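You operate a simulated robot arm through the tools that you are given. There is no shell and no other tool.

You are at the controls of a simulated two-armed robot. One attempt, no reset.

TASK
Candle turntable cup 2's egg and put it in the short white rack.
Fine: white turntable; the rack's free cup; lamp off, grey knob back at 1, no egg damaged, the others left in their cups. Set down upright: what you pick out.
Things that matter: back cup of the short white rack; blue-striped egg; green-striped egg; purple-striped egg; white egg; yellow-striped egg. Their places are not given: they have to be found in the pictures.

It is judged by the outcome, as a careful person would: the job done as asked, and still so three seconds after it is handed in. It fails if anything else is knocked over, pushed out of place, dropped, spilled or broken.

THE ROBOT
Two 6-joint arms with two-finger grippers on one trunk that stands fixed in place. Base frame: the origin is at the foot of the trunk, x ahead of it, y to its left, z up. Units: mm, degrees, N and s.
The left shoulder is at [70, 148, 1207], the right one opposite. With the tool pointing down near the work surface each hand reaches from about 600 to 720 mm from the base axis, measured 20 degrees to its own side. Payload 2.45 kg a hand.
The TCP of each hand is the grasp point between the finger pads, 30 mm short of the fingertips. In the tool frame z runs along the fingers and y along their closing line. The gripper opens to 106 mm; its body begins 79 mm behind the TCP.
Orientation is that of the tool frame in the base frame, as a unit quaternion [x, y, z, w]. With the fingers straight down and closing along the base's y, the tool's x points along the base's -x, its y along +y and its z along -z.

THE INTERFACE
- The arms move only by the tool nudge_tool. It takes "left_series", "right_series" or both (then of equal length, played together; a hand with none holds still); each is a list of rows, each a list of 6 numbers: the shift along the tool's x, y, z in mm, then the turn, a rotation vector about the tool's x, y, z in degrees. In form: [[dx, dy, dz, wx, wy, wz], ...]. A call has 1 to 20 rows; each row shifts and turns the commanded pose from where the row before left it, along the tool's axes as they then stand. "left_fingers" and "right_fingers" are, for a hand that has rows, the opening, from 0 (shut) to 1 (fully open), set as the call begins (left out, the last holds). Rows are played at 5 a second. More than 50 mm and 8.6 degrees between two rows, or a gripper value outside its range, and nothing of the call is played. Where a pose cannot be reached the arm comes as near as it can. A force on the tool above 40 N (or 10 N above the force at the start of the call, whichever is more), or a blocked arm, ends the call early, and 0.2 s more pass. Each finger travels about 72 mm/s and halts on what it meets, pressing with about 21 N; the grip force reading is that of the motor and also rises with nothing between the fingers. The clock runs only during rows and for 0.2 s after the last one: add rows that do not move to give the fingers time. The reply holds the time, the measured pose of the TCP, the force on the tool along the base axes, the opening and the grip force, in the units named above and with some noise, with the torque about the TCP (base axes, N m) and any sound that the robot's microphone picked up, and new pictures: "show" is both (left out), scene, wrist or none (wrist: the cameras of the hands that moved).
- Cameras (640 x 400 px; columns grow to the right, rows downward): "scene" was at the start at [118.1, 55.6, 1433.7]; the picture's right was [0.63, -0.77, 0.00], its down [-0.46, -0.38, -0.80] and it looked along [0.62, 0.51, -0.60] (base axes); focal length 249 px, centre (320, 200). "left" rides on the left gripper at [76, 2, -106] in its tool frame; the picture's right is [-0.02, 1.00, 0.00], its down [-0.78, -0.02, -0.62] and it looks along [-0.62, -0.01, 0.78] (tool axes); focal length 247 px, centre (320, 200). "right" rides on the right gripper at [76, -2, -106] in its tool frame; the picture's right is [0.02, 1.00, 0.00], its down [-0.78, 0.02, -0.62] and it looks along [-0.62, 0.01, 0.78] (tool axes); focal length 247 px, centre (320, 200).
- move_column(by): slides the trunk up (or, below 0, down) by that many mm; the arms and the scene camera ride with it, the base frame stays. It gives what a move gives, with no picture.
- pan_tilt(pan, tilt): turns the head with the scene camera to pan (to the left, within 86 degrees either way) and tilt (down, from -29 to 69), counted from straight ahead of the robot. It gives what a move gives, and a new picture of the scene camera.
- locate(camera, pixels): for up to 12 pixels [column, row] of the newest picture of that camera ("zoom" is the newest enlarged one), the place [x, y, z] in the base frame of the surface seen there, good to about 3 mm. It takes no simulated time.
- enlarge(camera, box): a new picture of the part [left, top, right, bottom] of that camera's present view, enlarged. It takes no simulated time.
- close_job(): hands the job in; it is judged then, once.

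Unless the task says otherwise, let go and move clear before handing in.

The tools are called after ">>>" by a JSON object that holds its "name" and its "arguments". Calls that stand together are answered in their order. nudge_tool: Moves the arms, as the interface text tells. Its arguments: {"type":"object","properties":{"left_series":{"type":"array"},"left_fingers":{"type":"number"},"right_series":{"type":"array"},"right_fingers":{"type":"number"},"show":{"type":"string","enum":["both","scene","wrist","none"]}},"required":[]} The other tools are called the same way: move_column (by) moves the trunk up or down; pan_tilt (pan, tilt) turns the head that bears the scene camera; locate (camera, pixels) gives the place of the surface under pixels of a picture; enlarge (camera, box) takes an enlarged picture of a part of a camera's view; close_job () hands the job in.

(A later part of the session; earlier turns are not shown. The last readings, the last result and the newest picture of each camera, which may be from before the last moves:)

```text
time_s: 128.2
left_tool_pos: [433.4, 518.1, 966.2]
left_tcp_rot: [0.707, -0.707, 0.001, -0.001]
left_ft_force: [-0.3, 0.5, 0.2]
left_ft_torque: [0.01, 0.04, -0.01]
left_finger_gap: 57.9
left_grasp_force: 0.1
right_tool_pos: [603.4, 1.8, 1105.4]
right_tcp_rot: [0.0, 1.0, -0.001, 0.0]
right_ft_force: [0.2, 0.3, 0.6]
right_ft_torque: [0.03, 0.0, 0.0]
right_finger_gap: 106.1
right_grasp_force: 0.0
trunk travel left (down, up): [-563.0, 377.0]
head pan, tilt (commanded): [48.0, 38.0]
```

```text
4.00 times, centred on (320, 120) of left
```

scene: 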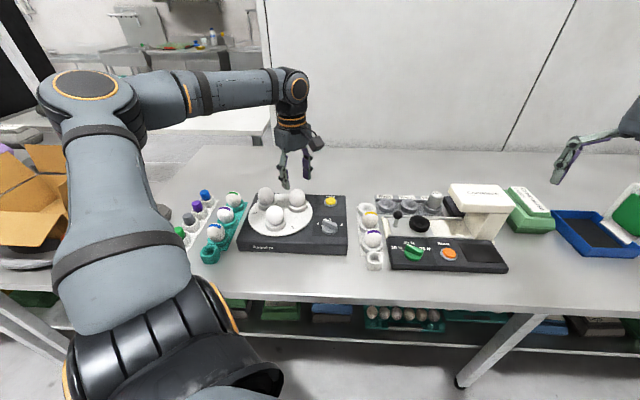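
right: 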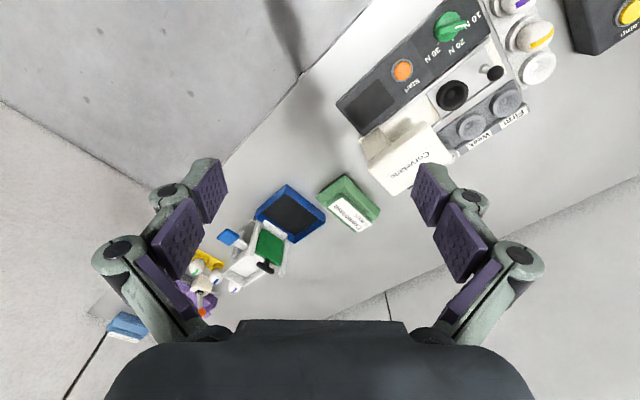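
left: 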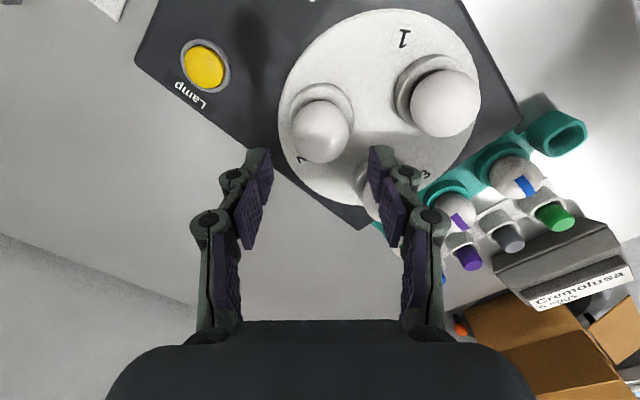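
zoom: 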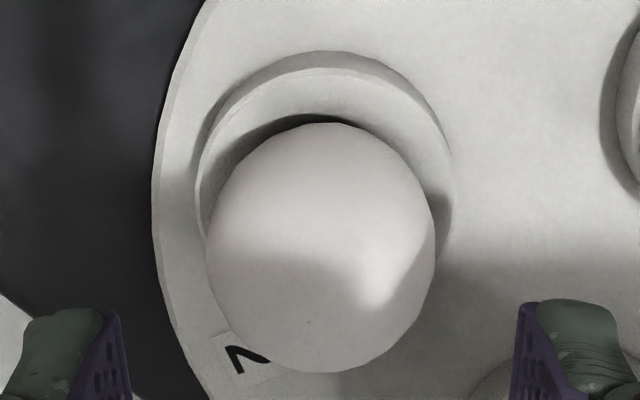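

Hovering over the egg at yaw +90°, centred within a few mm. I'll tilt 23° in two stages, watching for reach warnings.

>>> {"name": "nudge_tool", "arguments": {"left_series": [[0, 0, 0, 0, -2.3, 0], [0, 0, 0, 0, -2.3, 0], [0, 0, 0, 0, -2.3, 0], [0, 0, 0, 0, -2.3, 0]], "show": "none"}}

>>> {"name": "nudge_tool", "arguments": {"left_series": [[0, 0, 0, 0, -2.3, 0], [0, 0, 0, 0, -2.3, 0], [0, 0, 0, 0, -2.3, 0], [0, 0, 0, 0, -2.3, 0], [0, 0, 0, 0, -2.3, 0], [0, 0, 0, 0, -2.3, 0], [0, 0, 0, 0, 0, 0]], "show": "both"}}

>>> {"name": "enlarge", "arguments": {"camera": "left", "box": [208, 80, 432, 220]}}

```text
time_s: 129.2
left_tool_pos: [433.7, 520.1, 966.3]
left_tcp_rot: [0.706, -0.704, -0.055, -0.058]
left_ft_force: [-0.6, -0.4, -0.7]
left_ft_torque: [0.02, 0.04, 0.02]
left_finger_gap: 58.4
left_grasp_force: 0.0
right_tool_pos: [603.6, -0.2, 1105.1]
right_tcp_rot: [0.0, 1.0, 0.0, 0.0]
right_ft_force: [-0.2, 0.0, 0.2]
right_ft_torque: [-0.01, 0.0, 0.01]
right_finger_gap: 106.1
right_grasp_force: 0.0
trunk travel left (down, up): [-563.0, 377.0]
head pan, tilt (commanded): [48.0, 38.0]
```

```text
time_s: 130.8
left_tool_pos: [434.0, 520.4, 966.4]
left_tcp_rot: [0.694, -0.692, -0.14, -0.141]
left_ft_force: [0.3, 0.2, 0.5]
left_ft_torque: [0.01, 0.0, -0.02]
left_finger_gap: 58.2
left_grasp_force: 0.0
right_tool_pos: [603.8, 0.5, 1104.7]
right_tcp_rot: [0.0, 1.0, 0.0, 0.0]
right_ft_force: [0.6, 0.1, 0.0]
right_ft_torque: [0.0, -0.01, 0.0]
right_finger_gap: 105.8
right_grasp_force: 0.1
trunk travel left (down, up): [-563.0, 377.0]
head pan, tilt (commanded): [48.0, 38.0]
```

scene: 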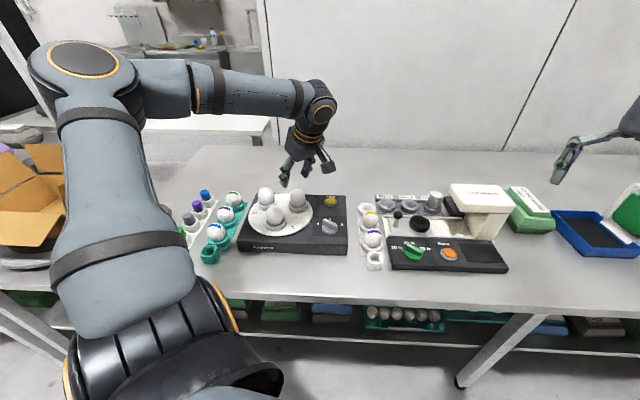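
left: 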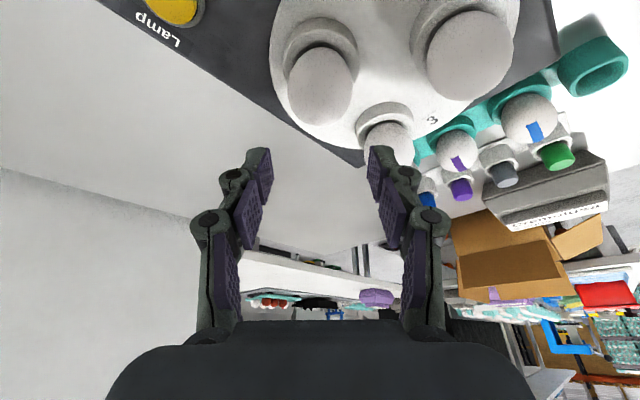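

```text
2.86 times, centred on (320, 150) of left
```

zoom: 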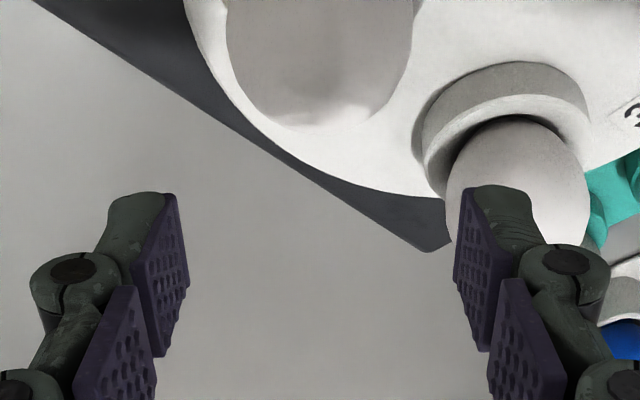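

The tilt holds with no reach warning. I'll descend 40 mm vertically (with a small centring shift) and check alignment.

>>> {"name": "nudge_tool", "arguments": {"left_series": [[1, 0.5, 4, 0, 0, 0], [3, 0.5, 8, 0, 0, 0], [3.6, 0, 9.5, 0, 0, 0], [3.4, 0, 9, 0, 0, 0], [2.6, 0, 7.2, 0, 0, 0], [0, 0, 0, 0, 0, 0]], "show": "both"}}

>>> {"name": "enlarge", "arguments": {"camera": "left", "box": [208, 80, 432, 220]}}

>>> {"name": "enlarge", "arguments": {"camera": "scene", "box": [254, 155, 334, 205]}}

```text
time_s: 132.2
left_tool_pos: [433.4, 522.7, 927.2]
left_tcp_rot: [0.693, -0.693, -0.139, -0.142]
left_ft_force: [0.2, 0.3, -0.8]
left_ft_torque: [0.01, 0.02, 0.03]
left_finger_gap: 58.2
left_grasp_force: 0.1
right_tool_pos: [604.4, 0.7, 1106.1]
right_tcp_rot: [0.0, 1.0, 0.001, 0.001]
right_ft_force: [0.2, 0.1, -0.3]
right_ft_torque: [0.03, -0.02, -0.01]
right_finger_gap: 106.1
right_grasp_force: 0.1
trunk travel left (down, up): [-563.0, 377.0]
head pan, tilt (commanded): [48.0, 38.0]
```

scene: 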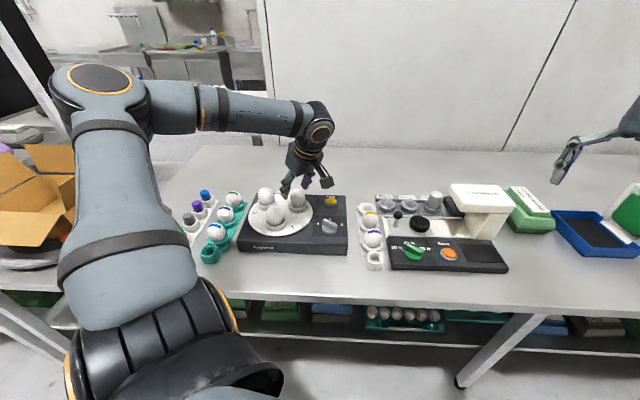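
left: 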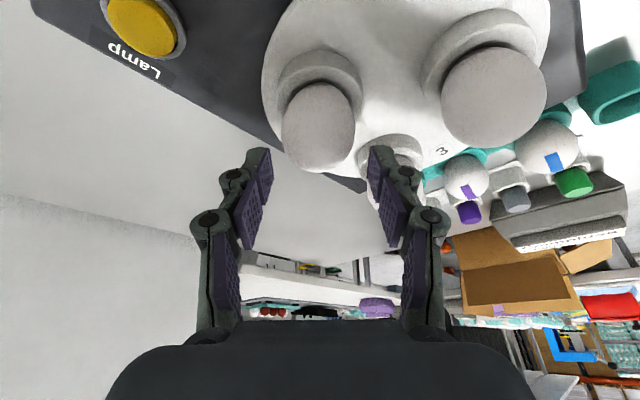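

```text
2.86 times, centred on (320, 150) of left
```

zoom: 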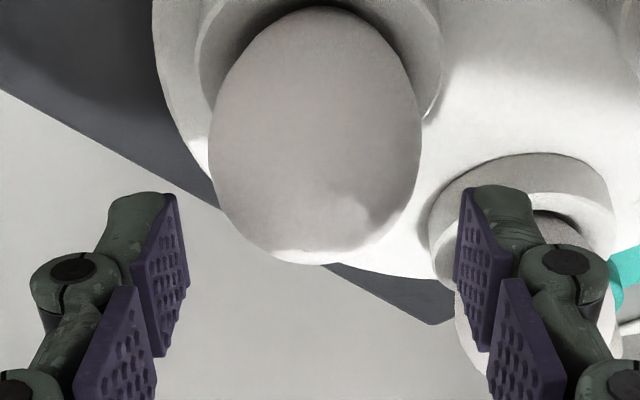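

```text
8.00 times, centred on (294, 180) of scene
```

zoom: 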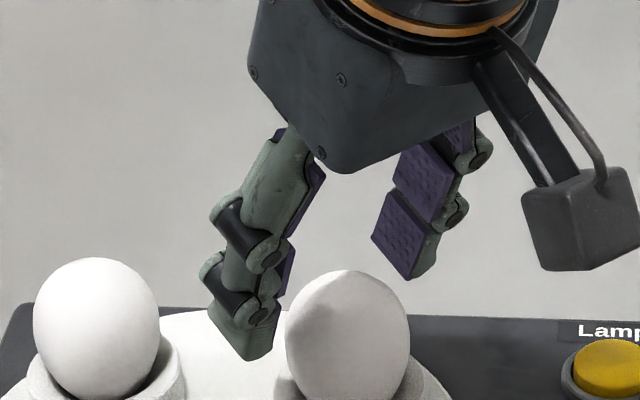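

The egg is within about 1 mm of the finger midplane. I'll descend to grasp height in small steps.

>>> {"name": "nudge_tool", "arguments": {"left_series": [[2.7, -0.5, 6.4, 0, 0, 0], [2.3, -0.5, 5.5, 0, 0, 0], [1.6, 0, 3.7, 0, 0, 0], [1.2, 0, 2.8, 0, 0, 0], [0, 0, 0, 0, 0, 0]], "show": "wrist"}}

>>> {"name": "enlarge", "arguments": {"camera": "left", "box": [240, 100, 400, 200]}}

>>> {"name": "enlarge", "arguments": {"camera": "scene", "box": [262, 170, 326, 210]}}

```text
time_s: 133.4
left_tool_pos: [434.0, 521.6, 906.6]
left_tcp_rot: [0.694, -0.692, -0.139, -0.142]
left_ft_force: [1.1, 0.1, -0.1]
left_ft_torque: [0.01, 0.06, 0.03]
left_finger_gap: 58.1
left_grasp_force: 0.1
right_tool_pos: [602.8, 0.6, 1106.8]
right_tcp_rot: [0.0, 1.0, 0.0, 0.0]
right_ft_force: [-0.7, 0.3, 0.1]
right_ft_torque: [0.01, 0.04, 0.01]
right_finger_gap: 106.0
right_grasp_force: 0.0
trunk travel left (down, up): [-563.0, 377.0]
head pan, tilt (commanded): [48.0, 38.0]
```

left: 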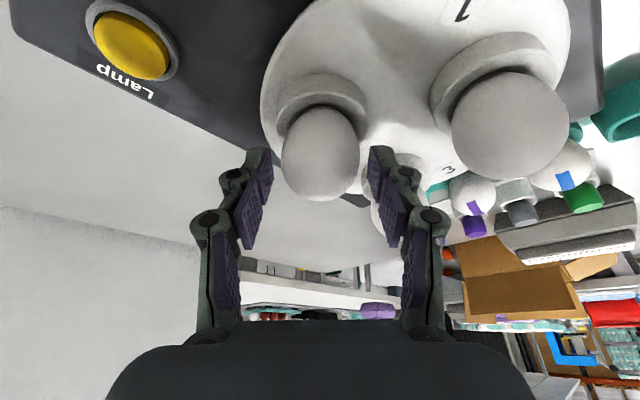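

```text
4.00 times, centred on (320, 150) of left
```

zoom: 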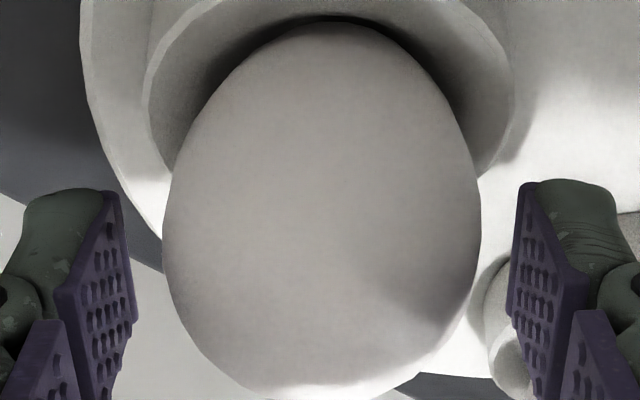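

```text
10.00 times, centred on (294, 190) of scene
```

zoom: 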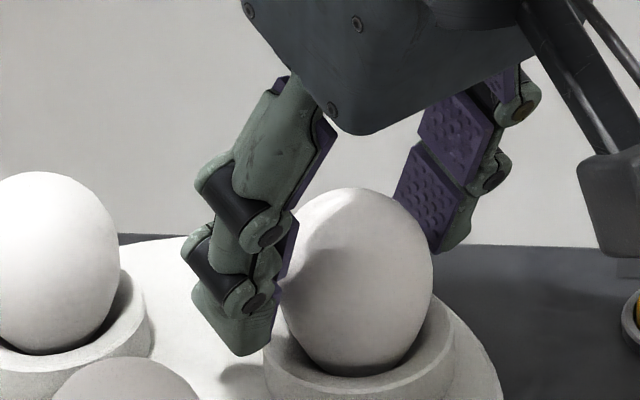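

Centred, with tips about 2 mm above the rim. I'll drop 1.2 mm more and close.

>>> {"name": "nudge_tool", "arguments": {"left_series": [[0.47, 0, 1.1, 0, 0, 0], [0, 0, 0, 0, 0, 0]], "show": "none"}}

>>> {"name": "nudge_tool", "arguments": {"left_series": [[0, 0, 0, 0, 0, 0], [0, 0, 0, 0, 0, 0], [0, 0, 0, 0, 0, 0], [0, 0, 0, 0, 0, 0]], "left_fingers": 0.33, "show": "wrist"}}

>>> {"name": "enlarge", "arguments": {"camera": "left", "box": [240, 100, 400, 200]}}

>>> {"name": "enlarge", "arguments": {"camera": "scene", "box": [262, 170, 326, 210]}}

```text
time_s: 134.0
left_tool_pos: [433.5, 522.3, 906.9]
left_tcp_rot: [0.694, -0.692, -0.14, -0.14]
left_ft_force: [0.5, -0.7, 0.2]
left_ft_torque: [0.04, 0.0, 0.02]
left_finger_gap: 58.5
left_grasp_force: 0.0
right_tool_pos: [603.9, 1.3, 1105.3]
right_tcp_rot: [0.0, 1.0, 0.001, 0.0]
right_ft_force: [-0.6, -0.5, -1.1]
right_ft_torque: [-0.04, -0.01, -0.04]
right_finger_gap: 106.1
right_grasp_force: 0.2
trunk travel left (down, up): [-563.0, 377.0]
head pan, tilt (commanded): [48.0, 38.0]
```

```text
time_s: 135.0
left_tool_pos: [433.7, 522.7, 906.0]
left_tcp_rot: [-0.693, 0.693, 0.139, 0.142]
left_ft_force: [0.0, 0.5, 0.0]
left_ft_torque: [0.04, 0.02, 0.01]
left_finger_gap: 42.6
left_grasp_force: 9.4
right_tool_pos: [604.0, 1.8, 1106.0]
right_tcp_rot: [0.0, 1.0, 0.0, 0.0]
right_ft_force: [0.2, -1.1, -0.6]
right_ft_torque: [0.0, 0.01, -0.08]
right_finger_gap: 106.1
right_grasp_force: 0.0
trunk travel left (down, up): [-563.0, 377.0]
head pan, tilt (commanded): [48.0, 38.0]
```

left: 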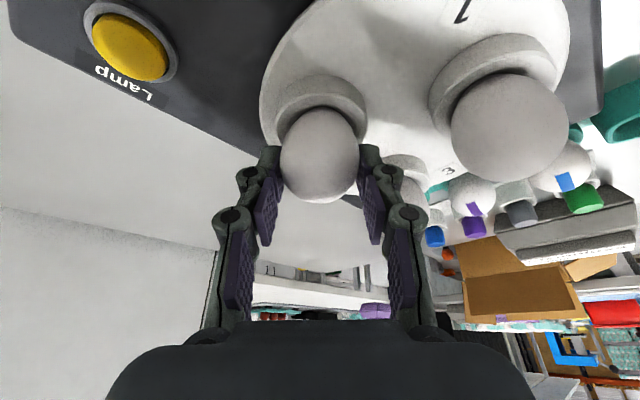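

```text
4.00 times, centred on (320, 150) of left
```

zoom: 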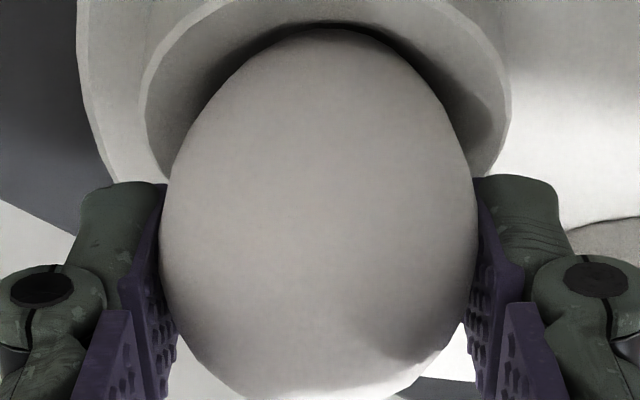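

```text
10.00 times, centred on (294, 190) of scene
```

zoom: 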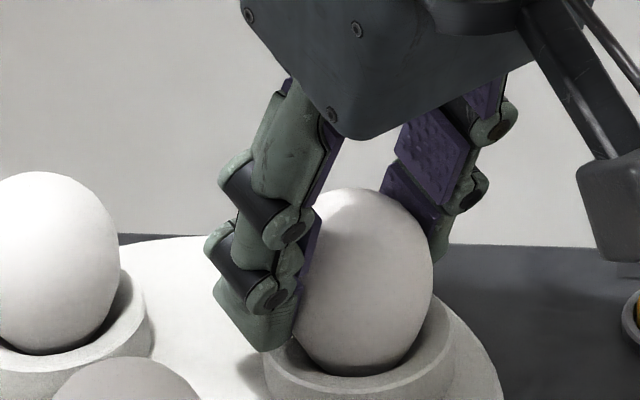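

Gripped at 42.6 mm with no side load, egg still upright. I'll lift 4 mm slowly (vertical) and see if it holds.

>>> {"name": "nudge_tool", "arguments": {"left_series": [[-0.2, 0, -0.46, 0, 0, 0], [-0.39, 0, -0.92, 0, 0, 0], [-0.39, 0, -0.92, 0, 0, 0], [-0.39, 0, -0.92, 0, 0, 0], [-0.2, 0, -0.46, 0, 0, 0], [0, 0, 0, 0, 0, 0]], "show": "none"}}

>>> {"name": "enlarge", "arguments": {"camera": "scene", "box": [262, 170, 326, 210]}}

>>> {"name": "enlarge", "arguments": {"camera": "left", "box": [240, 100, 400, 200]}}

```text
time_s: 136.4
left_tool_pos: [434.2, 522.6, 910.7]
left_tcp_rot: [-0.693, 0.693, 0.139, 0.141]
left_ft_force: [0.3, 0.7, -0.5]
left_ft_torque: [0.01, 0.03, 0.0]
left_finger_gap: 42.5
left_grasp_force: 9.5
right_tool_pos: [602.9, 0.7, 1105.9]
right_tcp_rot: [0.0, 1.0, 0.0, 0.0]
right_ft_force: [0.4, 0.2, 0.8]
right_ft_torque: [-0.02, 0.01, 0.01]
right_finger_gap: 105.8
right_grasp_force: 0.0
trunk travel left (down, up): [-563.0, 377.0]
head pan, tilt (commanded): [48.0, 38.0]
```

```text
10.00 times, centred on (294, 190) of scene
```

zoom: 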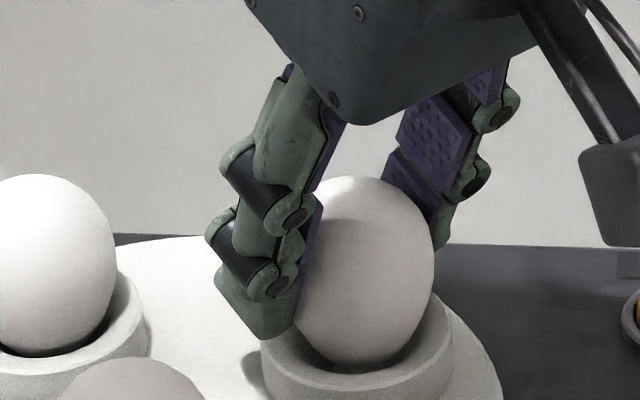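

```text
4.00 times, centred on (320, 150) of left
```

zoom: 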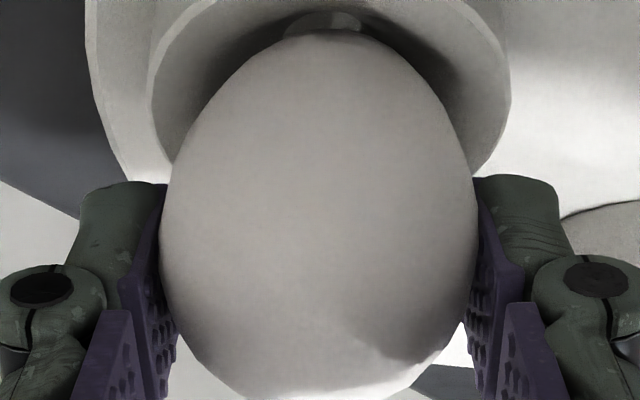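

It holds: the egg rises with the tilted fingers, staying upright. I'll continue lifting gently about 45 mm.

>>> {"name": "nudge_tool", "arguments": {"left_series": [[-0.59, 0, -1.38, 0, 0, 0], [-0.78, 0, -1.84, 0, 0, 0], [-1.17, 0, -2.76, 0, 0, 0], [-1.17, 0, -2.76, 0, 0, 0], [-1.17, 0, -2.76, 0, 0, 0], [-1.17, 0, -2.76, 0, 0, 0], [-1.17, 0, -2.76, 0, 0, 0], [-1.56, 0, -3.68, 0, 0, 0], [-1.56, 0, -3.68, 0, 0, 0], [-1.56, 0, -3.68, 0, 0, 0], [-1.56, 0, -3.68, 0, 0, 0], [-1.56, 0, -3.68, 0, 0, 0], [-1.17, 0, -2.76, 0, 0, 0], [-0.78, 0, -1.84, 0, 0, 0], [0, 0, 0, 0, 0, 0]], "show": "both"}}

>>> {"name": "enlarge", "arguments": {"camera": "scene", "box": [262, 150, 326, 190]}}

>>> {"name": "enlarge", "arguments": {"camera": "left", "box": [240, 100, 400, 200]}}

```text
time_s: 139.6
left_tool_pos: [433.7, 522.4, 953.3]
left_tcp_rot: [0.693, -0.693, -0.139, -0.142]
left_ft_force: [0.0, -0.1, -0.8]
left_ft_torque: [0.02, 0.03, 0.0]
left_finger_gap: 42.7
left_grasp_force: 9.0
right_tool_pos: [603.9, 0.6, 1106.0]
right_tcp_rot: [0.001, 1.0, 0.0, 0.0]
right_ft_force: [0.5, -0.2, -0.3]
right_ft_torque: [-0.02, 0.03, 0.02]
right_finger_gap: 105.8
right_grasp_force: 0.0
trunk travel left (down, up): [-563.0, 377.0]
head pan, tilt (commanded): [48.0, 38.0]
```

scene: 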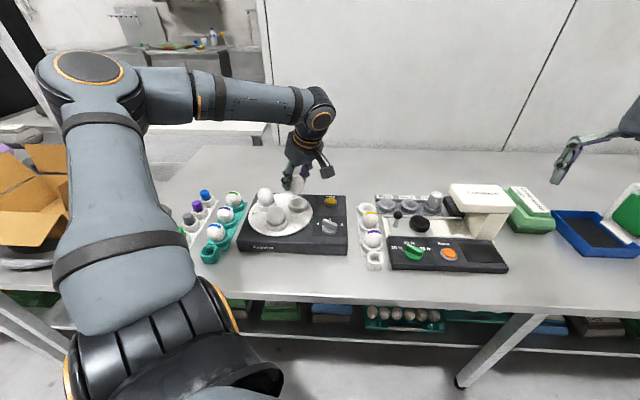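
left: 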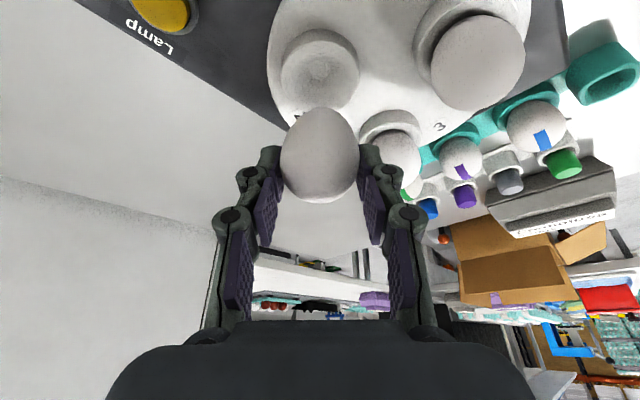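

```text
10.00 times, centred on (294, 170) of scene
```

zoom: 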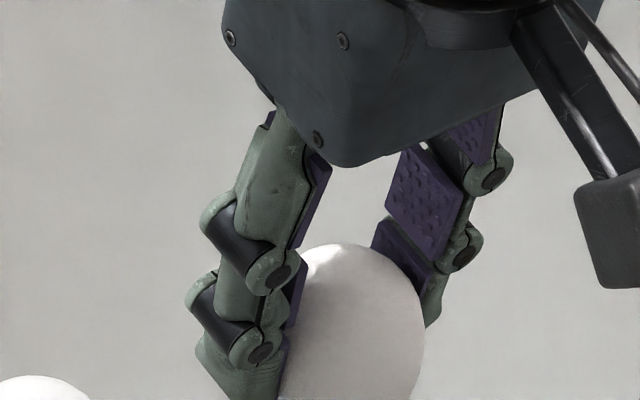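

```text
4.00 times, centred on (320, 150) of left
```

zoom: 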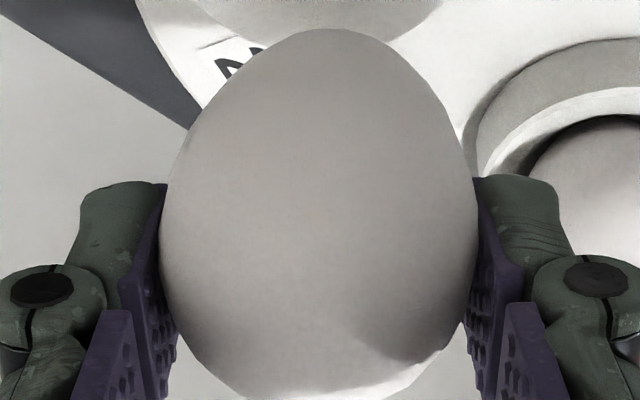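

The egg is clear and steady at about z 953. I'll swing it to the rack along an arc that keeps the wrist inside its reachable zone, rotating the lean direction from −y to 163°. First half now.

>>> {"name": "nudge_tool", "arguments": {"left_series": [[0.22, -7.12, -0.1, 1.161, 0, 2.736], [0.22, -7.12, -0.1, 1.161, 0, 2.736], [-0.02, -7.11, 0.01, 1.161, 0, 2.736], [-0.02, -7.11, 0.01, 1.161, 0, 2.736], [-0.26, -7.07, 0.11, 1.161, 0, 2.736], [-0.26, -7.07, 0.11, 1.161, 0, 2.736], [-0.49, -7.0, 0.21, 1.161, 0, 2.736], [-0.49, -7.0, 0.21, 1.161, 0, 2.736], [-0.72, -6.91, 0.3, 1.161, 0, 2.736], [-0.72, -6.91, 0.3, 1.161, 0, 2.736], [-0.94, -6.79, 0.4, 1.161, 0, 2.736], [-0.94, -6.79, 0.4, 1.161, 0, 2.736], [-1.14, -6.65, 0.48, 1.161, 0, 2.736], [-1.14, -6.65, 0.48, 1.161, 0, 2.736], [-1.33, -6.49, 0.56, 1.161, 0, 2.736], [-1.33, -6.49, 0.56, 1.161, 0, 2.736], [-1.5, -6.3, 0.64, 1.161, 0, 2.736], [-1.5, -6.3, 0.64, 1.161, 0, 2.736], [0, 0, 0, 0, 0, 0]], "show": "both"}}

```text
time_s: 143.6
left_tool_pos: [549.4, 483.6, 953.8]
left_tcp_rot: [-0.307, 0.93, 0.061, 0.191]
left_ft_force: [-0.4, 0.6, -0.9]
left_ft_torque: [0.04, 0.01, 0.0]
left_finger_gap: 42.7
left_grasp_force: 9.0
right_tool_pos: [604.1, 0.3, 1106.8]
right_tcp_rot: [-0.001, 1.0, 0.0, 0.0]
right_ft_force: [-0.1, 0.2, 0.5]
right_ft_torque: [-0.02, -0.01, 0.01]
right_finger_gap: 105.9
right_grasp_force: 0.0
trunk travel left (down, up): [-563.0, 377.0]
head pan, tilt (commanded): [48.0, 38.0]
```

scene: 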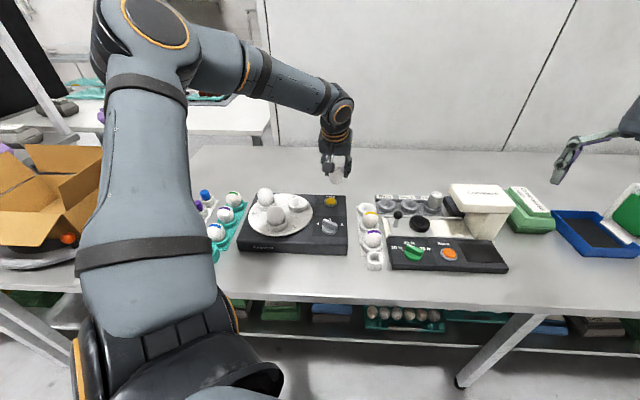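
left: 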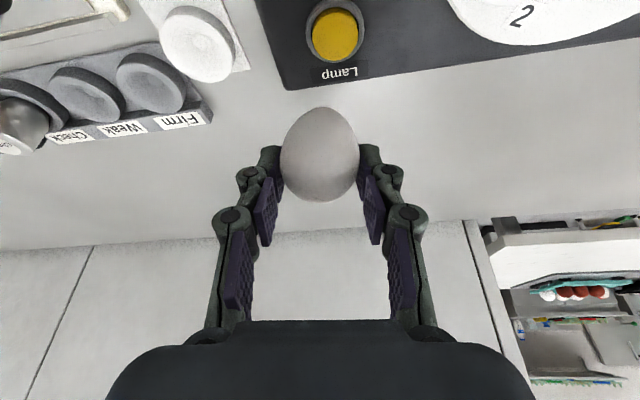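

Midway, no reach warnings and the egg is steady. I'll continue the second half of the arc.

>>> {"name": "nudge_tool", "arguments": {"left_series": [[-1.65, -6.1, 0.7, 1.161, 0, 2.736], [-1.65, -6.1, 0.7, 1.161, 0, 2.736], [-1.79, -5.88, 0.76, 1.161, 0, 2.736], [-1.79, -5.88, 0.76, 1.161, 0, 2.736], [-1.9, -5.65, 0.81, 1.161, 0, 2.736], [-1.9, -5.65, 0.81, 1.161, 0, 2.736], [-1.99, -5.41, 0.84, 1.161, 0, 2.736], [-1.99, -5.41, 0.84, 1.161, 0, 2.736], [-2.05, -5.15, 0.87, 1.161, 0, 2.736], [-2.05, -5.15, 0.87, 1.161, 0, 2.736], [-2.1, -4.89, 0.89, 1.161, 0, 2.736], [-2.1, -4.89, 0.89, 1.161, 0, 2.736], [-2.11, -4.63, 0.89, 1.161, 0, 2.736], [-2.11, -4.63, 0.89, 1.161, 0, 2.736], [0, 0, 0, 0, 0, 0]], "show": "both"}}

```text
time_s: 146.8
left_tool_pos: [601.0, 421.5, 955.5]
left_tcp_rot: [0.045, 0.978, -0.01, 0.201]
left_ft_force: [-0.6, -0.2, -1.1]
left_ft_torque: [-0.01, 0.05, -0.02]
left_finger_gap: 42.5
left_grasp_force: 9.5
right_tool_pos: [604.3, 1.1, 1105.6]
right_tcp_rot: [0.0, 1.0, 0.0, 0.0]
right_ft_force: [-0.3, -0.4, -0.3]
right_ft_torque: [-0.01, -0.02, -0.03]
right_finger_gap: 106.1
right_grasp_force: 0.0
trunk travel left (down, up): [-563.0, 377.0]
head pan, tilt (commanded): [48.0, 38.0]
```

scene: 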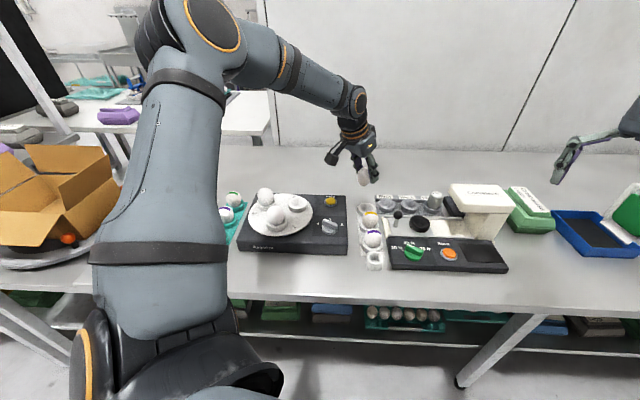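
left: 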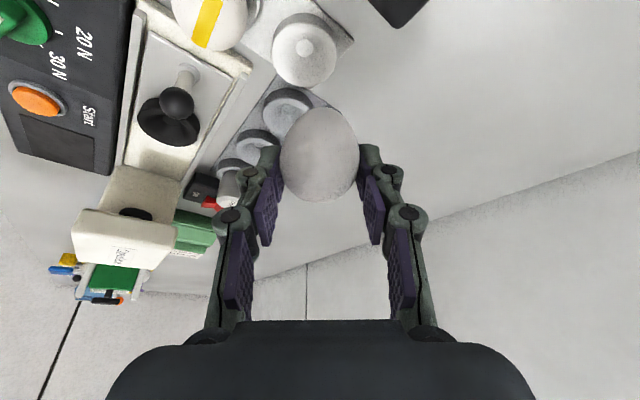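

At (601,421,955) with the cup visible at (303,50). I'll finish the last 12° of the swing.

>>> {"name": "nudge_tool", "arguments": {"left_series": [[-2.1, -4.37, 0.89, 1.161, 0, 2.736], [-2.1, -4.37, 0.89, 1.161, 0, 2.736], [-2.07, -4.11, 0.88, 1.161, 0, 2.736], [-2.07, -4.11, 0.88, 1.161, 0, 2.736], [0, 0, 0, 0, 0, 0]], "show": "both"}}

>>> {"name": "enlarge", "arguments": {"camera": "left", "box": [240, 10, 400, 210]}}

>>> {"name": "enlarge", "arguments": {"camera": "scene", "box": [330, 150, 410, 230]}}

```text
time_s: 148.0
left_tool_pos: [606.1, 403.8, 956.2]
left_tcp_rot: [0.145, 0.969, -0.029, 0.199]
left_ft_force: [0.6, 0.3, 0.0]
left_ft_torque: [0.02, 0.01, -0.01]
left_finger_gap: 42.5
left_grasp_force: 8.7
right_tool_pos: [604.0, 0.8, 1106.1]
right_tcp_rot: [0.001, 1.0, 0.0, 0.001]
right_ft_force: [-0.8, -0.1, -0.1]
right_ft_torque: [-0.02, 0.0, 0.0]
right_finger_gap: 105.9
right_grasp_force: 0.1
trunk travel left (down, up): [-563.0, 377.0]
head pan, tilt (commanded): [48.0, 38.0]
```

scene: 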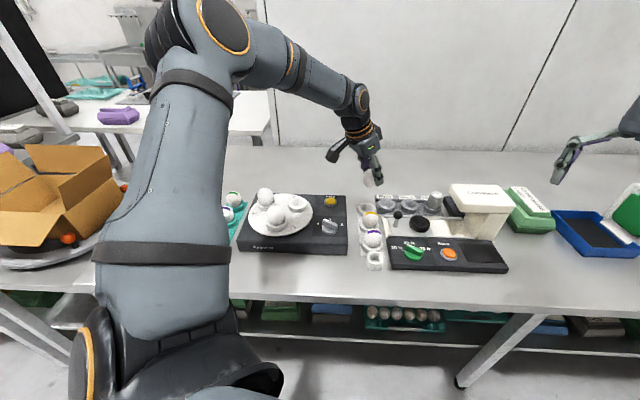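
left: 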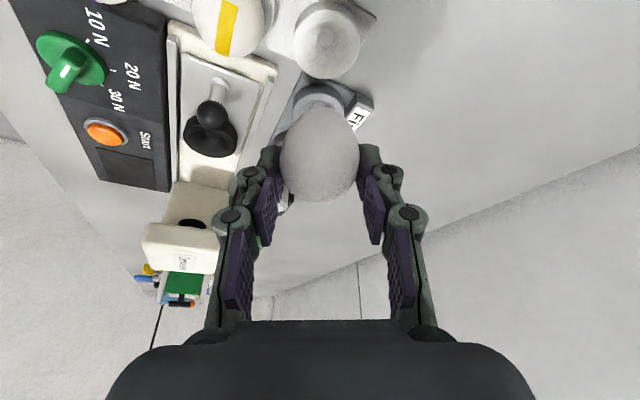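

```text
2.00 times, centred on (320, 110) of left
```

zoom: 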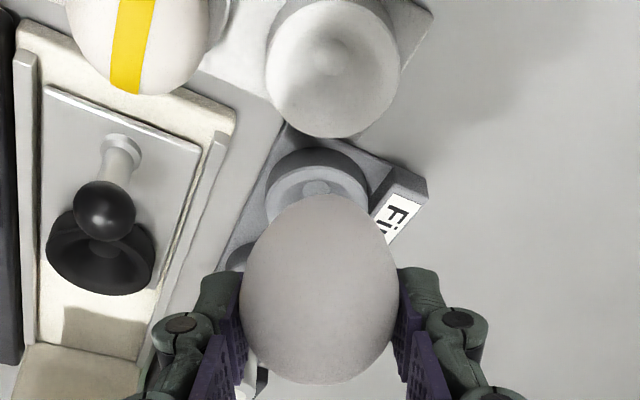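

```text
5.00 times, centred on (370, 190) of scene
```

zoom: 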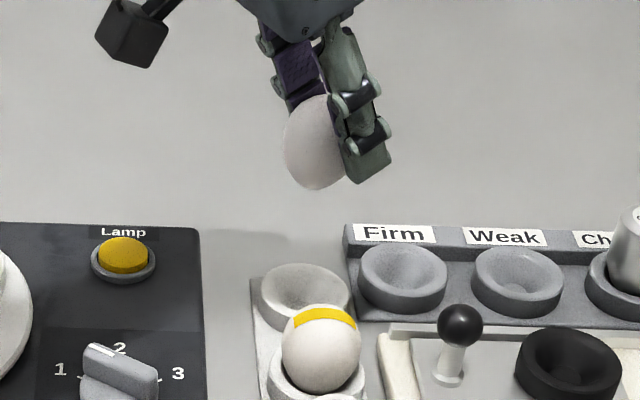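

The egg hangs upright near the rack's free cup, no reach warnings. I'll re-measure the cup from this pose.

>>> {"name": "enlarge", "arguments": {"camera": "left", "box": [280, 0, 376, 84]}}

>>> {"name": "locate", "arguments": {"camera": "scene", "pixels": [[360, 211], [369, 206], [352, 211], [370, 219], [373, 222], [371, 176], [365, 180], [388, 208]]}}

```text
4.76 times, centred on (328, 42) of left
```

zoom: 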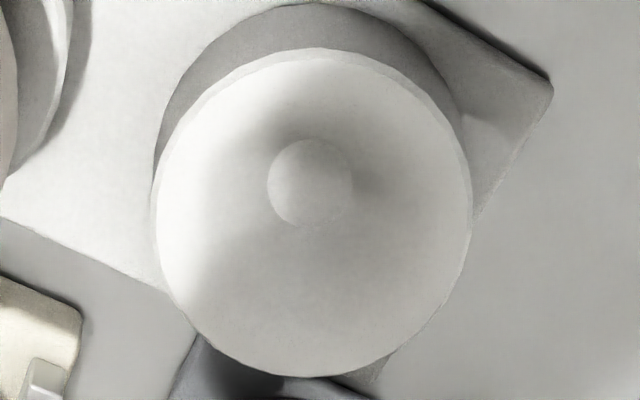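

```text
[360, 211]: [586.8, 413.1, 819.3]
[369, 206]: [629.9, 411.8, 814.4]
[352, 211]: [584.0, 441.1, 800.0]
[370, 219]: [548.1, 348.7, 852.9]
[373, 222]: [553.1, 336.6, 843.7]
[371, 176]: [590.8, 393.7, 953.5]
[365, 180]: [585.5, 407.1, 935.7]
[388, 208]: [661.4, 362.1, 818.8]
```

>>> {"name": "locate", "arguments": {"camera": "zoom", "pixels": [[310, 182], [310, 150], [310, 215], [278, 182], [342, 182], [162, 210], [468, 210], [310, 55], [310, 370], [205, 100], [425, 105], [200, 330]]}}

```text
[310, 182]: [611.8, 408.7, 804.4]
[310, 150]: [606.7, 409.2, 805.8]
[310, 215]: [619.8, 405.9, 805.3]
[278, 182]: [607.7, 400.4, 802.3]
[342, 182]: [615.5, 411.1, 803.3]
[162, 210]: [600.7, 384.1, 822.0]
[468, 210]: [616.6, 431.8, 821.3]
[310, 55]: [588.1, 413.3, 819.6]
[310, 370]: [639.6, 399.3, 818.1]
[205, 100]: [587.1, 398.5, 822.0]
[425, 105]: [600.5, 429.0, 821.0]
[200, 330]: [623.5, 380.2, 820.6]
```

Cup centre is about (611.4,406.5). I'll move the last few mm to be over it and take fresh readings.

>>> {"name": "nudge_tool", "arguments": {"left_series": [[-2.5, 2, 1.05, 0, 0, 0], [-2.4, 2, 1.05, 0, 0, 0], [0, 0, 0, 0, 0, 0], [0, 0, 0, 0, 0, 0]], "show": "none"}}

>>> {"name": "nudge_tool", "arguments": {"left_series": [[0, 0, 0, 0, 0, 0]], "show": "wrist"}}

>>> {"name": "nudge_tool", "arguments": {"left_series": [[0, 0, 0, 0, 0, 0]], "show": "none"}}

```text
time_s: 149.0
left_tool_pos: [612.7, 406.0, 955.4]
left_tcp_rot: [0.145, 0.969, -0.03, 0.199]
left_ft_force: [0.6, 0.8, -1.4]
left_ft_torque: [-0.02, -0.01, 0.02]
left_finger_gap: 42.5
left_grasp_force: 9.4
right_tool_pos: [603.0, 0.7, 1106.1]
right_tcp_rot: [0.0, 1.0, 0.0, 0.0]
right_ft_force: [0.2, 0.4, -0.5]
right_ft_torque: [0.0, 0.0, -0.04]
right_finger_gap: 106.0
right_grasp_force: 0.1
trunk travel left (down, up): [-563.0, 377.0]
head pan, tilt (commanded): [48.0, 38.0]
```

```text
time_s: 149.4
left_tool_pos: [611.9, 406.4, 954.4]
left_tcp_rot: [0.145, 0.969, -0.03, 0.199]
left_ft_force: [-0.6, -0.5, -0.7]
left_ft_torque: [0.0, -0.02, 0.03]
left_finger_gap: 42.5
left_grasp_force: 9.1
right_tool_pos: [603.0, 0.7, 1106.4]
right_tcp_rot: [0.0, 1.0, -0.001, 0.0]
right_ft_force: [0.1, 0.0, -0.1]
right_ft_torque: [-0.03, -0.02, 0.01]
right_finger_gap: 105.9
right_grasp_force: 0.1
trunk travel left (down, up): [-563.0, 377.0]
head pan, tilt (commanded): [48.0, 38.0]
```

left: 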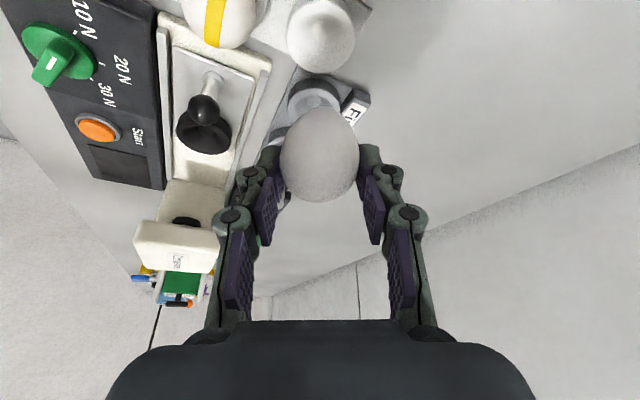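

```text
time_s: 149.8
left_tool_pos: [612.3, 406.2, 955.0]
left_tcp_rot: [0.147, 0.969, -0.03, 0.199]
left_ft_force: [-0.3, 0.0, -0.8]
left_ft_torque: [-0.01, 0.01, -0.02]
left_finger_gap: 42.8
left_grasp_force: 9.1
right_tool_pos: [603.5, 0.8, 1104.7]
right_tcp_rot: [0.0, 1.0, 0.0, 0.0]
right_ft_force: [1.2, 0.2, -0.8]
right_ft_torque: [0.04, -0.02, -0.02]
right_finger_gap: 106.0
right_grasp_force: 0.0
trunk travel left (down, up): [-563.0, 377.0]
head pan, tilt (commanded): [48.0, 38.0]
```

Over the cup: cup bottom at column 320 in the wrist view. I'll descend 45 mm vertically and check.

>>> {"name": "nudge_tool", "arguments": {"left_series": [[1.17, 0, 2.76, 0, 0, 0], [1.95, 0, 4.6, 0, 0, 0], [2.35, 0, 5.52, 0, 0, 0], [2.74, 0, 6.44, 0, 0, 0], [2.74, 0, 6.44, 0, 0, 0], [2.35, 0, 5.52, 0, 0, 0], [1.95, 0, 4.6, 0, 0, 0], [1.56, 0, 3.68, 0, 0, 0], [0.78, 0, 1.84, 0, 0, 0], [0, 0, 0, 0, 0, 0]], "show": "both"}}

>>> {"name": "enlarge", "arguments": {"camera": "left", "box": [208, 40, 432, 200]}}

>>> {"name": "enlarge", "arguments": {"camera": "scene", "box": [330, 160, 410, 230]}}

```text
time_s: 152.0
left_tool_pos: [611.9, 405.8, 908.6]
left_tcp_rot: [0.146, 0.969, -0.029, 0.198]
left_ft_force: [0.4, 0.2, -0.6]
left_ft_torque: [-0.02, 0.0, 0.0]
left_finger_gap: 42.5
left_grasp_force: 9.2
right_tool_pos: [603.4, 1.3, 1106.5]
right_tcp_rot: [0.0, 1.0, 0.0, 0.0]
right_ft_force: [-0.6, 0.6, -0.2]
right_ft_torque: [-0.01, -0.02, 0.0]
right_finger_gap: 106.0
right_grasp_force: 0.1
trunk travel left (down, up): [-563.0, 377.0]
head pan, tilt (commanded): [48.0, 38.0]
```

scene: 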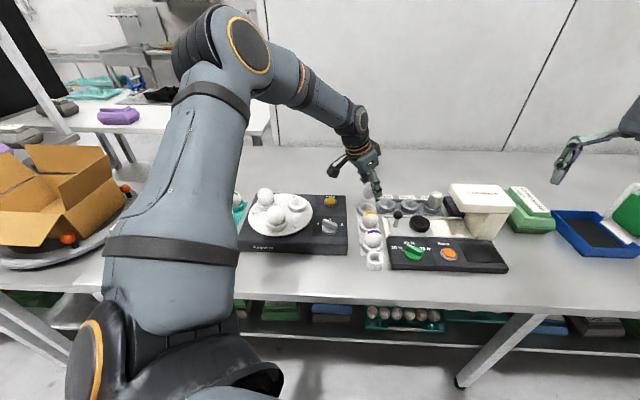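
left: 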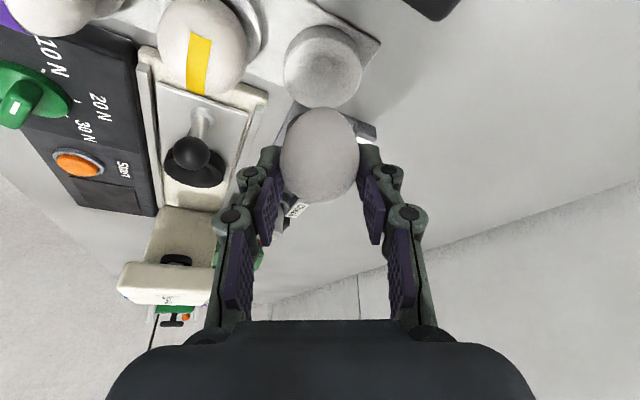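

```text
2.50 times, centred on (320, 120) of left
```

zoom: 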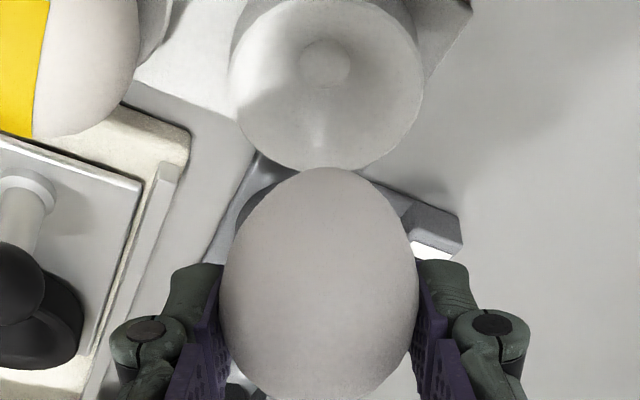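

```text
5.71 times, centred on (370, 195) of scene
```

zoom: 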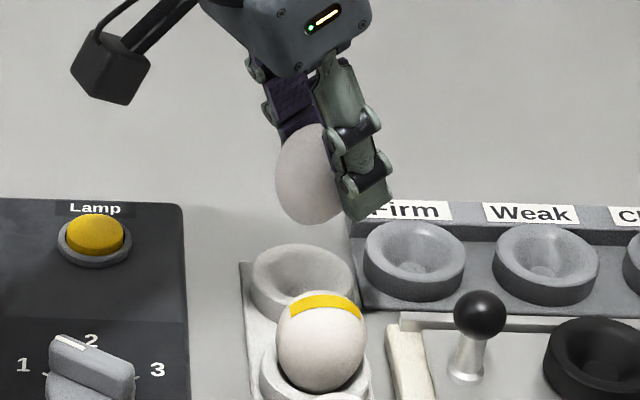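

The cup looks about 2 mm right of the egg in the wrist view. I'll measure again from closer.

>>> {"name": "enlarge", "arguments": {"camera": "left", "box": [280, 20, 376, 110]}}

>>> {"name": "locate", "arguments": {"camera": "left", "pixels": [[322, 97], [322, 93], [312, 97], [332, 97], [285, 70], [361, 70], [300, 40], [345, 42], [320, 150], [296, 150], [344, 150], [300, 125]]}}

```text
4.44 times, centred on (328, 65) of left
```

zoom: 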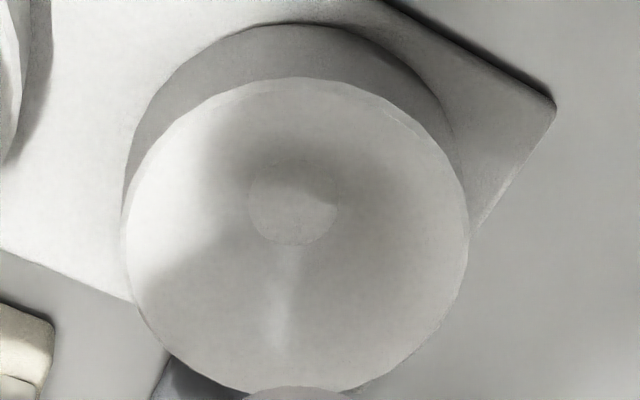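

```text
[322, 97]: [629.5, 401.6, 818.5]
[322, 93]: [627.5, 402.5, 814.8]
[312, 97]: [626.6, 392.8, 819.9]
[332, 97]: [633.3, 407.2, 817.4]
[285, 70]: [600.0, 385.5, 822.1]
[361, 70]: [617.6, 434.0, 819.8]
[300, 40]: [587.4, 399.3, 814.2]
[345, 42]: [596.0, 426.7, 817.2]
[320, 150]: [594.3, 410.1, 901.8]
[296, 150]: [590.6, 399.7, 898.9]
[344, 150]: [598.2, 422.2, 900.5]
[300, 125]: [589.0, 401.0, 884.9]
```

Image geometry suggests shifting about 1.5 mm along the closing line. I'll apply that and descend 28 mm more.

>>> {"name": "nudge_tool", "arguments": {"left_series": [[0.98, 0.8, 2.3, 0, 0, 0], [1.95, 0.7, 4.6, 0, 0, 0], [2.35, 0, 5.52, 0, 0, 0], [2.35, 0, 5.52, 0, 0, 0], [1.95, 0, 4.6, 0, 0, 0], [0.98, 0, 2.3, 0, 0, 0], [0.39, 0, 0.92, 0, 0, 0], [0, 0, 0, 0, 0, 0]], "show": "both"}}

>>> {"name": "enlarge", "arguments": {"camera": "left", "box": [240, 60, 400, 160]}}

>>> {"name": "enlarge", "arguments": {"camera": "scene", "box": [330, 175, 394, 225]}}

```text
time_s: 153.8
left_tool_pos: [612.1, 407.9, 881.9]
left_tcp_rot: [0.144, 0.969, -0.029, 0.2]
left_ft_force: [0.3, -0.5, -1.1]
left_ft_torque: [-0.04, -0.03, 0.02]
left_finger_gap: 42.5
left_grasp_force: 9.6
right_tool_pos: [605.4, 0.9, 1106.0]
right_tcp_rot: [0.0, 1.0, 0.0, 0.001]
right_ft_force: [0.0, 0.1, 0.2]
right_ft_torque: [-0.02, -0.01, 0.0]
right_finger_gap: 106.0
right_grasp_force: 0.0
trunk travel left (down, up): [-563.0, 377.0]
head pan, tilt (commanded): [48.0, 38.0]
```

scene: 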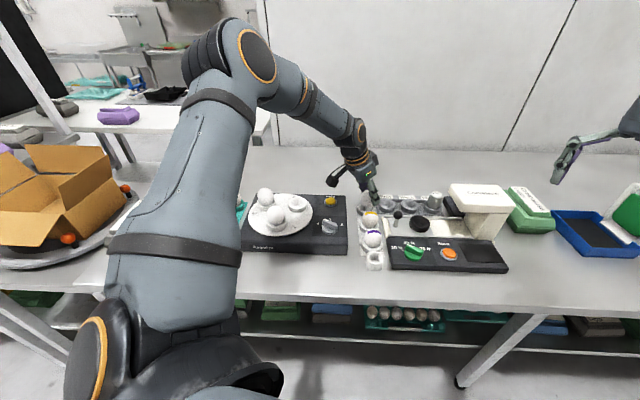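
left: 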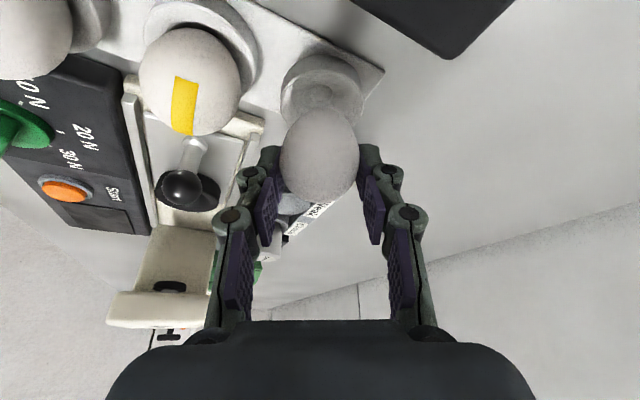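

```text
4.00 times, centred on (320, 110) of left
```

zoom: 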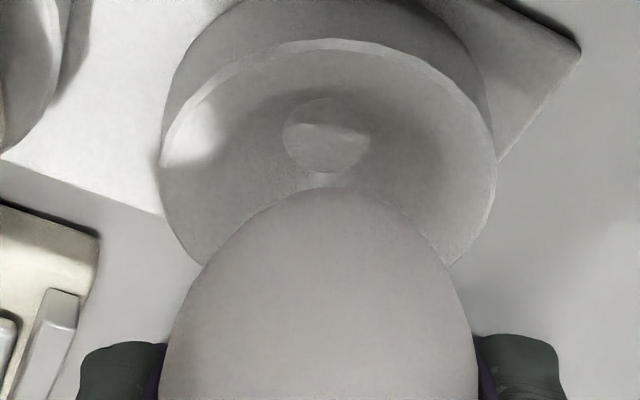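

```text
8.00 times, centred on (362, 200) of scene
```

zoom: 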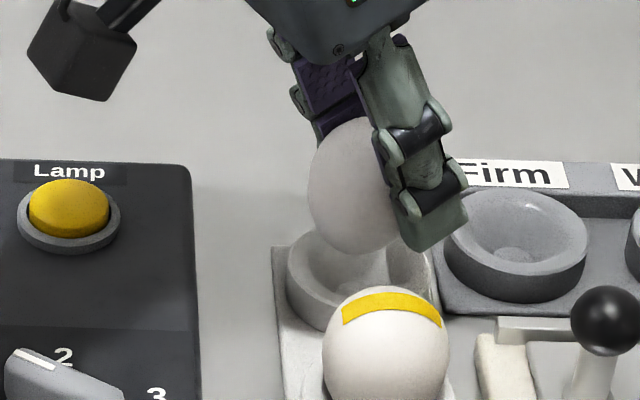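

The egg's pointed end is now nearly over the cup. By comparison with the pick view I should shift about 1 mm outward. Then I'll descend to about 6 mm above the seat.

>>> {"name": "nudge_tool", "arguments": {"left_series": [[0.25, 0, 3.15, 0, 0, 0], [1.17, 0, 2.76, 0, 0, 0], [1.56, 0, 3.68, 0, 0, 0], [1.56, 0, 3.68, 0, 0, 0], [1.17, 0, 2.76, 0, 0, 0], [0.78, 0, 1.84, 0, 0, 0], [0.39, 0, 0.92, 0, 0, 0], [0, 0, 0, 0, 0, 0]], "show": "both"}}

>>> {"name": "enlarge", "arguments": {"camera": "left", "box": [240, 100, 400, 200]}}

>>> {"name": "enlarge", "arguments": {"camera": "left", "box": [240, 60, 400, 160]}}

>>> {"name": "enlarge", "arguments": {"camera": "scene", "box": [330, 175, 394, 225]}}

```text
time_s: 155.6
left_tool_pos: [607.0, 405.9, 863.7]
left_tcp_rot: [0.146, 0.969, -0.028, 0.199]
left_ft_force: [3.8, -3.5, 5.5]
left_ft_torque: [-0.1, -0.11, -0.04]
left_finger_gap: 42.5
left_grasp_force: 9.0
left hand out of reach, approached as far as the arm can: row 1, 5
right_tool_pos: [602.8, -1.2, 1106.7]
right_tcp_rot: [0.0, 1.0, 0.001, 0.0]
right_ft_force: [-0.2, -0.8, -0.5]
right_ft_torque: [-0.01, -0.02, -0.01]
right_finger_gap: 105.8
right_grasp_force: 0.1
trunk travel left (down, up): [-563.0, 377.0]
head pan, tilt (commanded): [48.0, 38.0]
```

scene: 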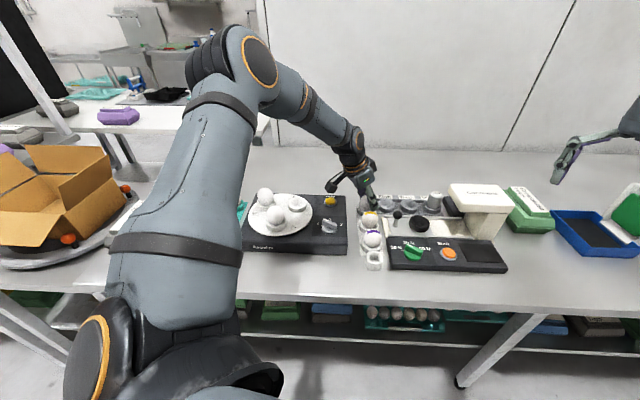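
left: 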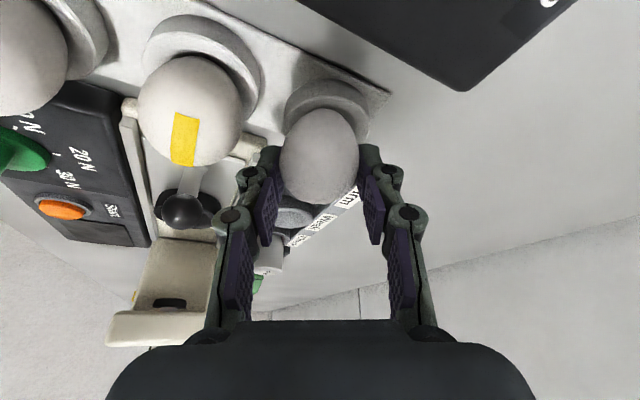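

```text
4.00 times, centred on (320, 150) of left
```

zoom: 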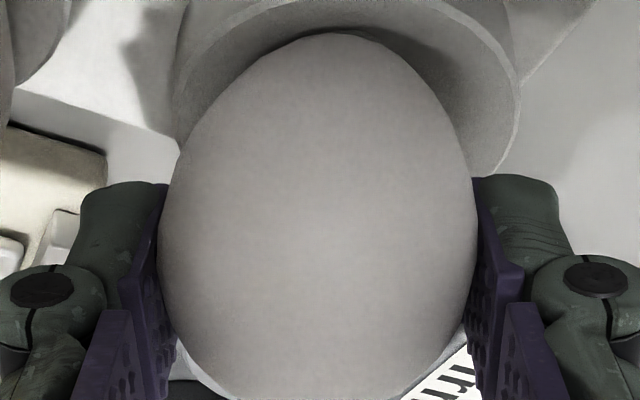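

```text
4.00 times, centred on (320, 110) of left
```

zoom: 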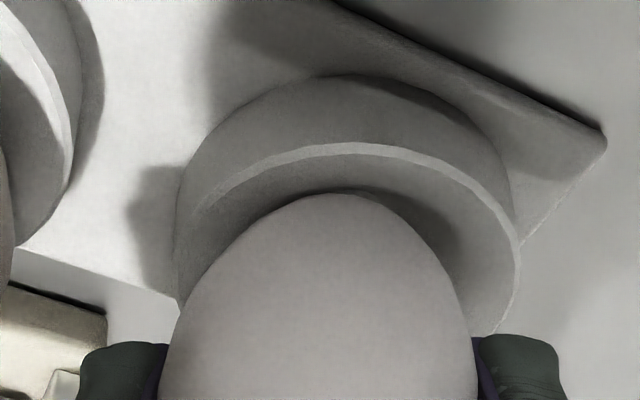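

```text
8.00 times, centred on (362, 200) of scene
```

zoom: 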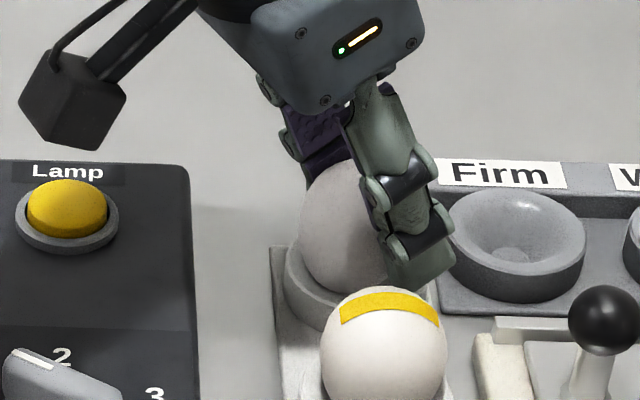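

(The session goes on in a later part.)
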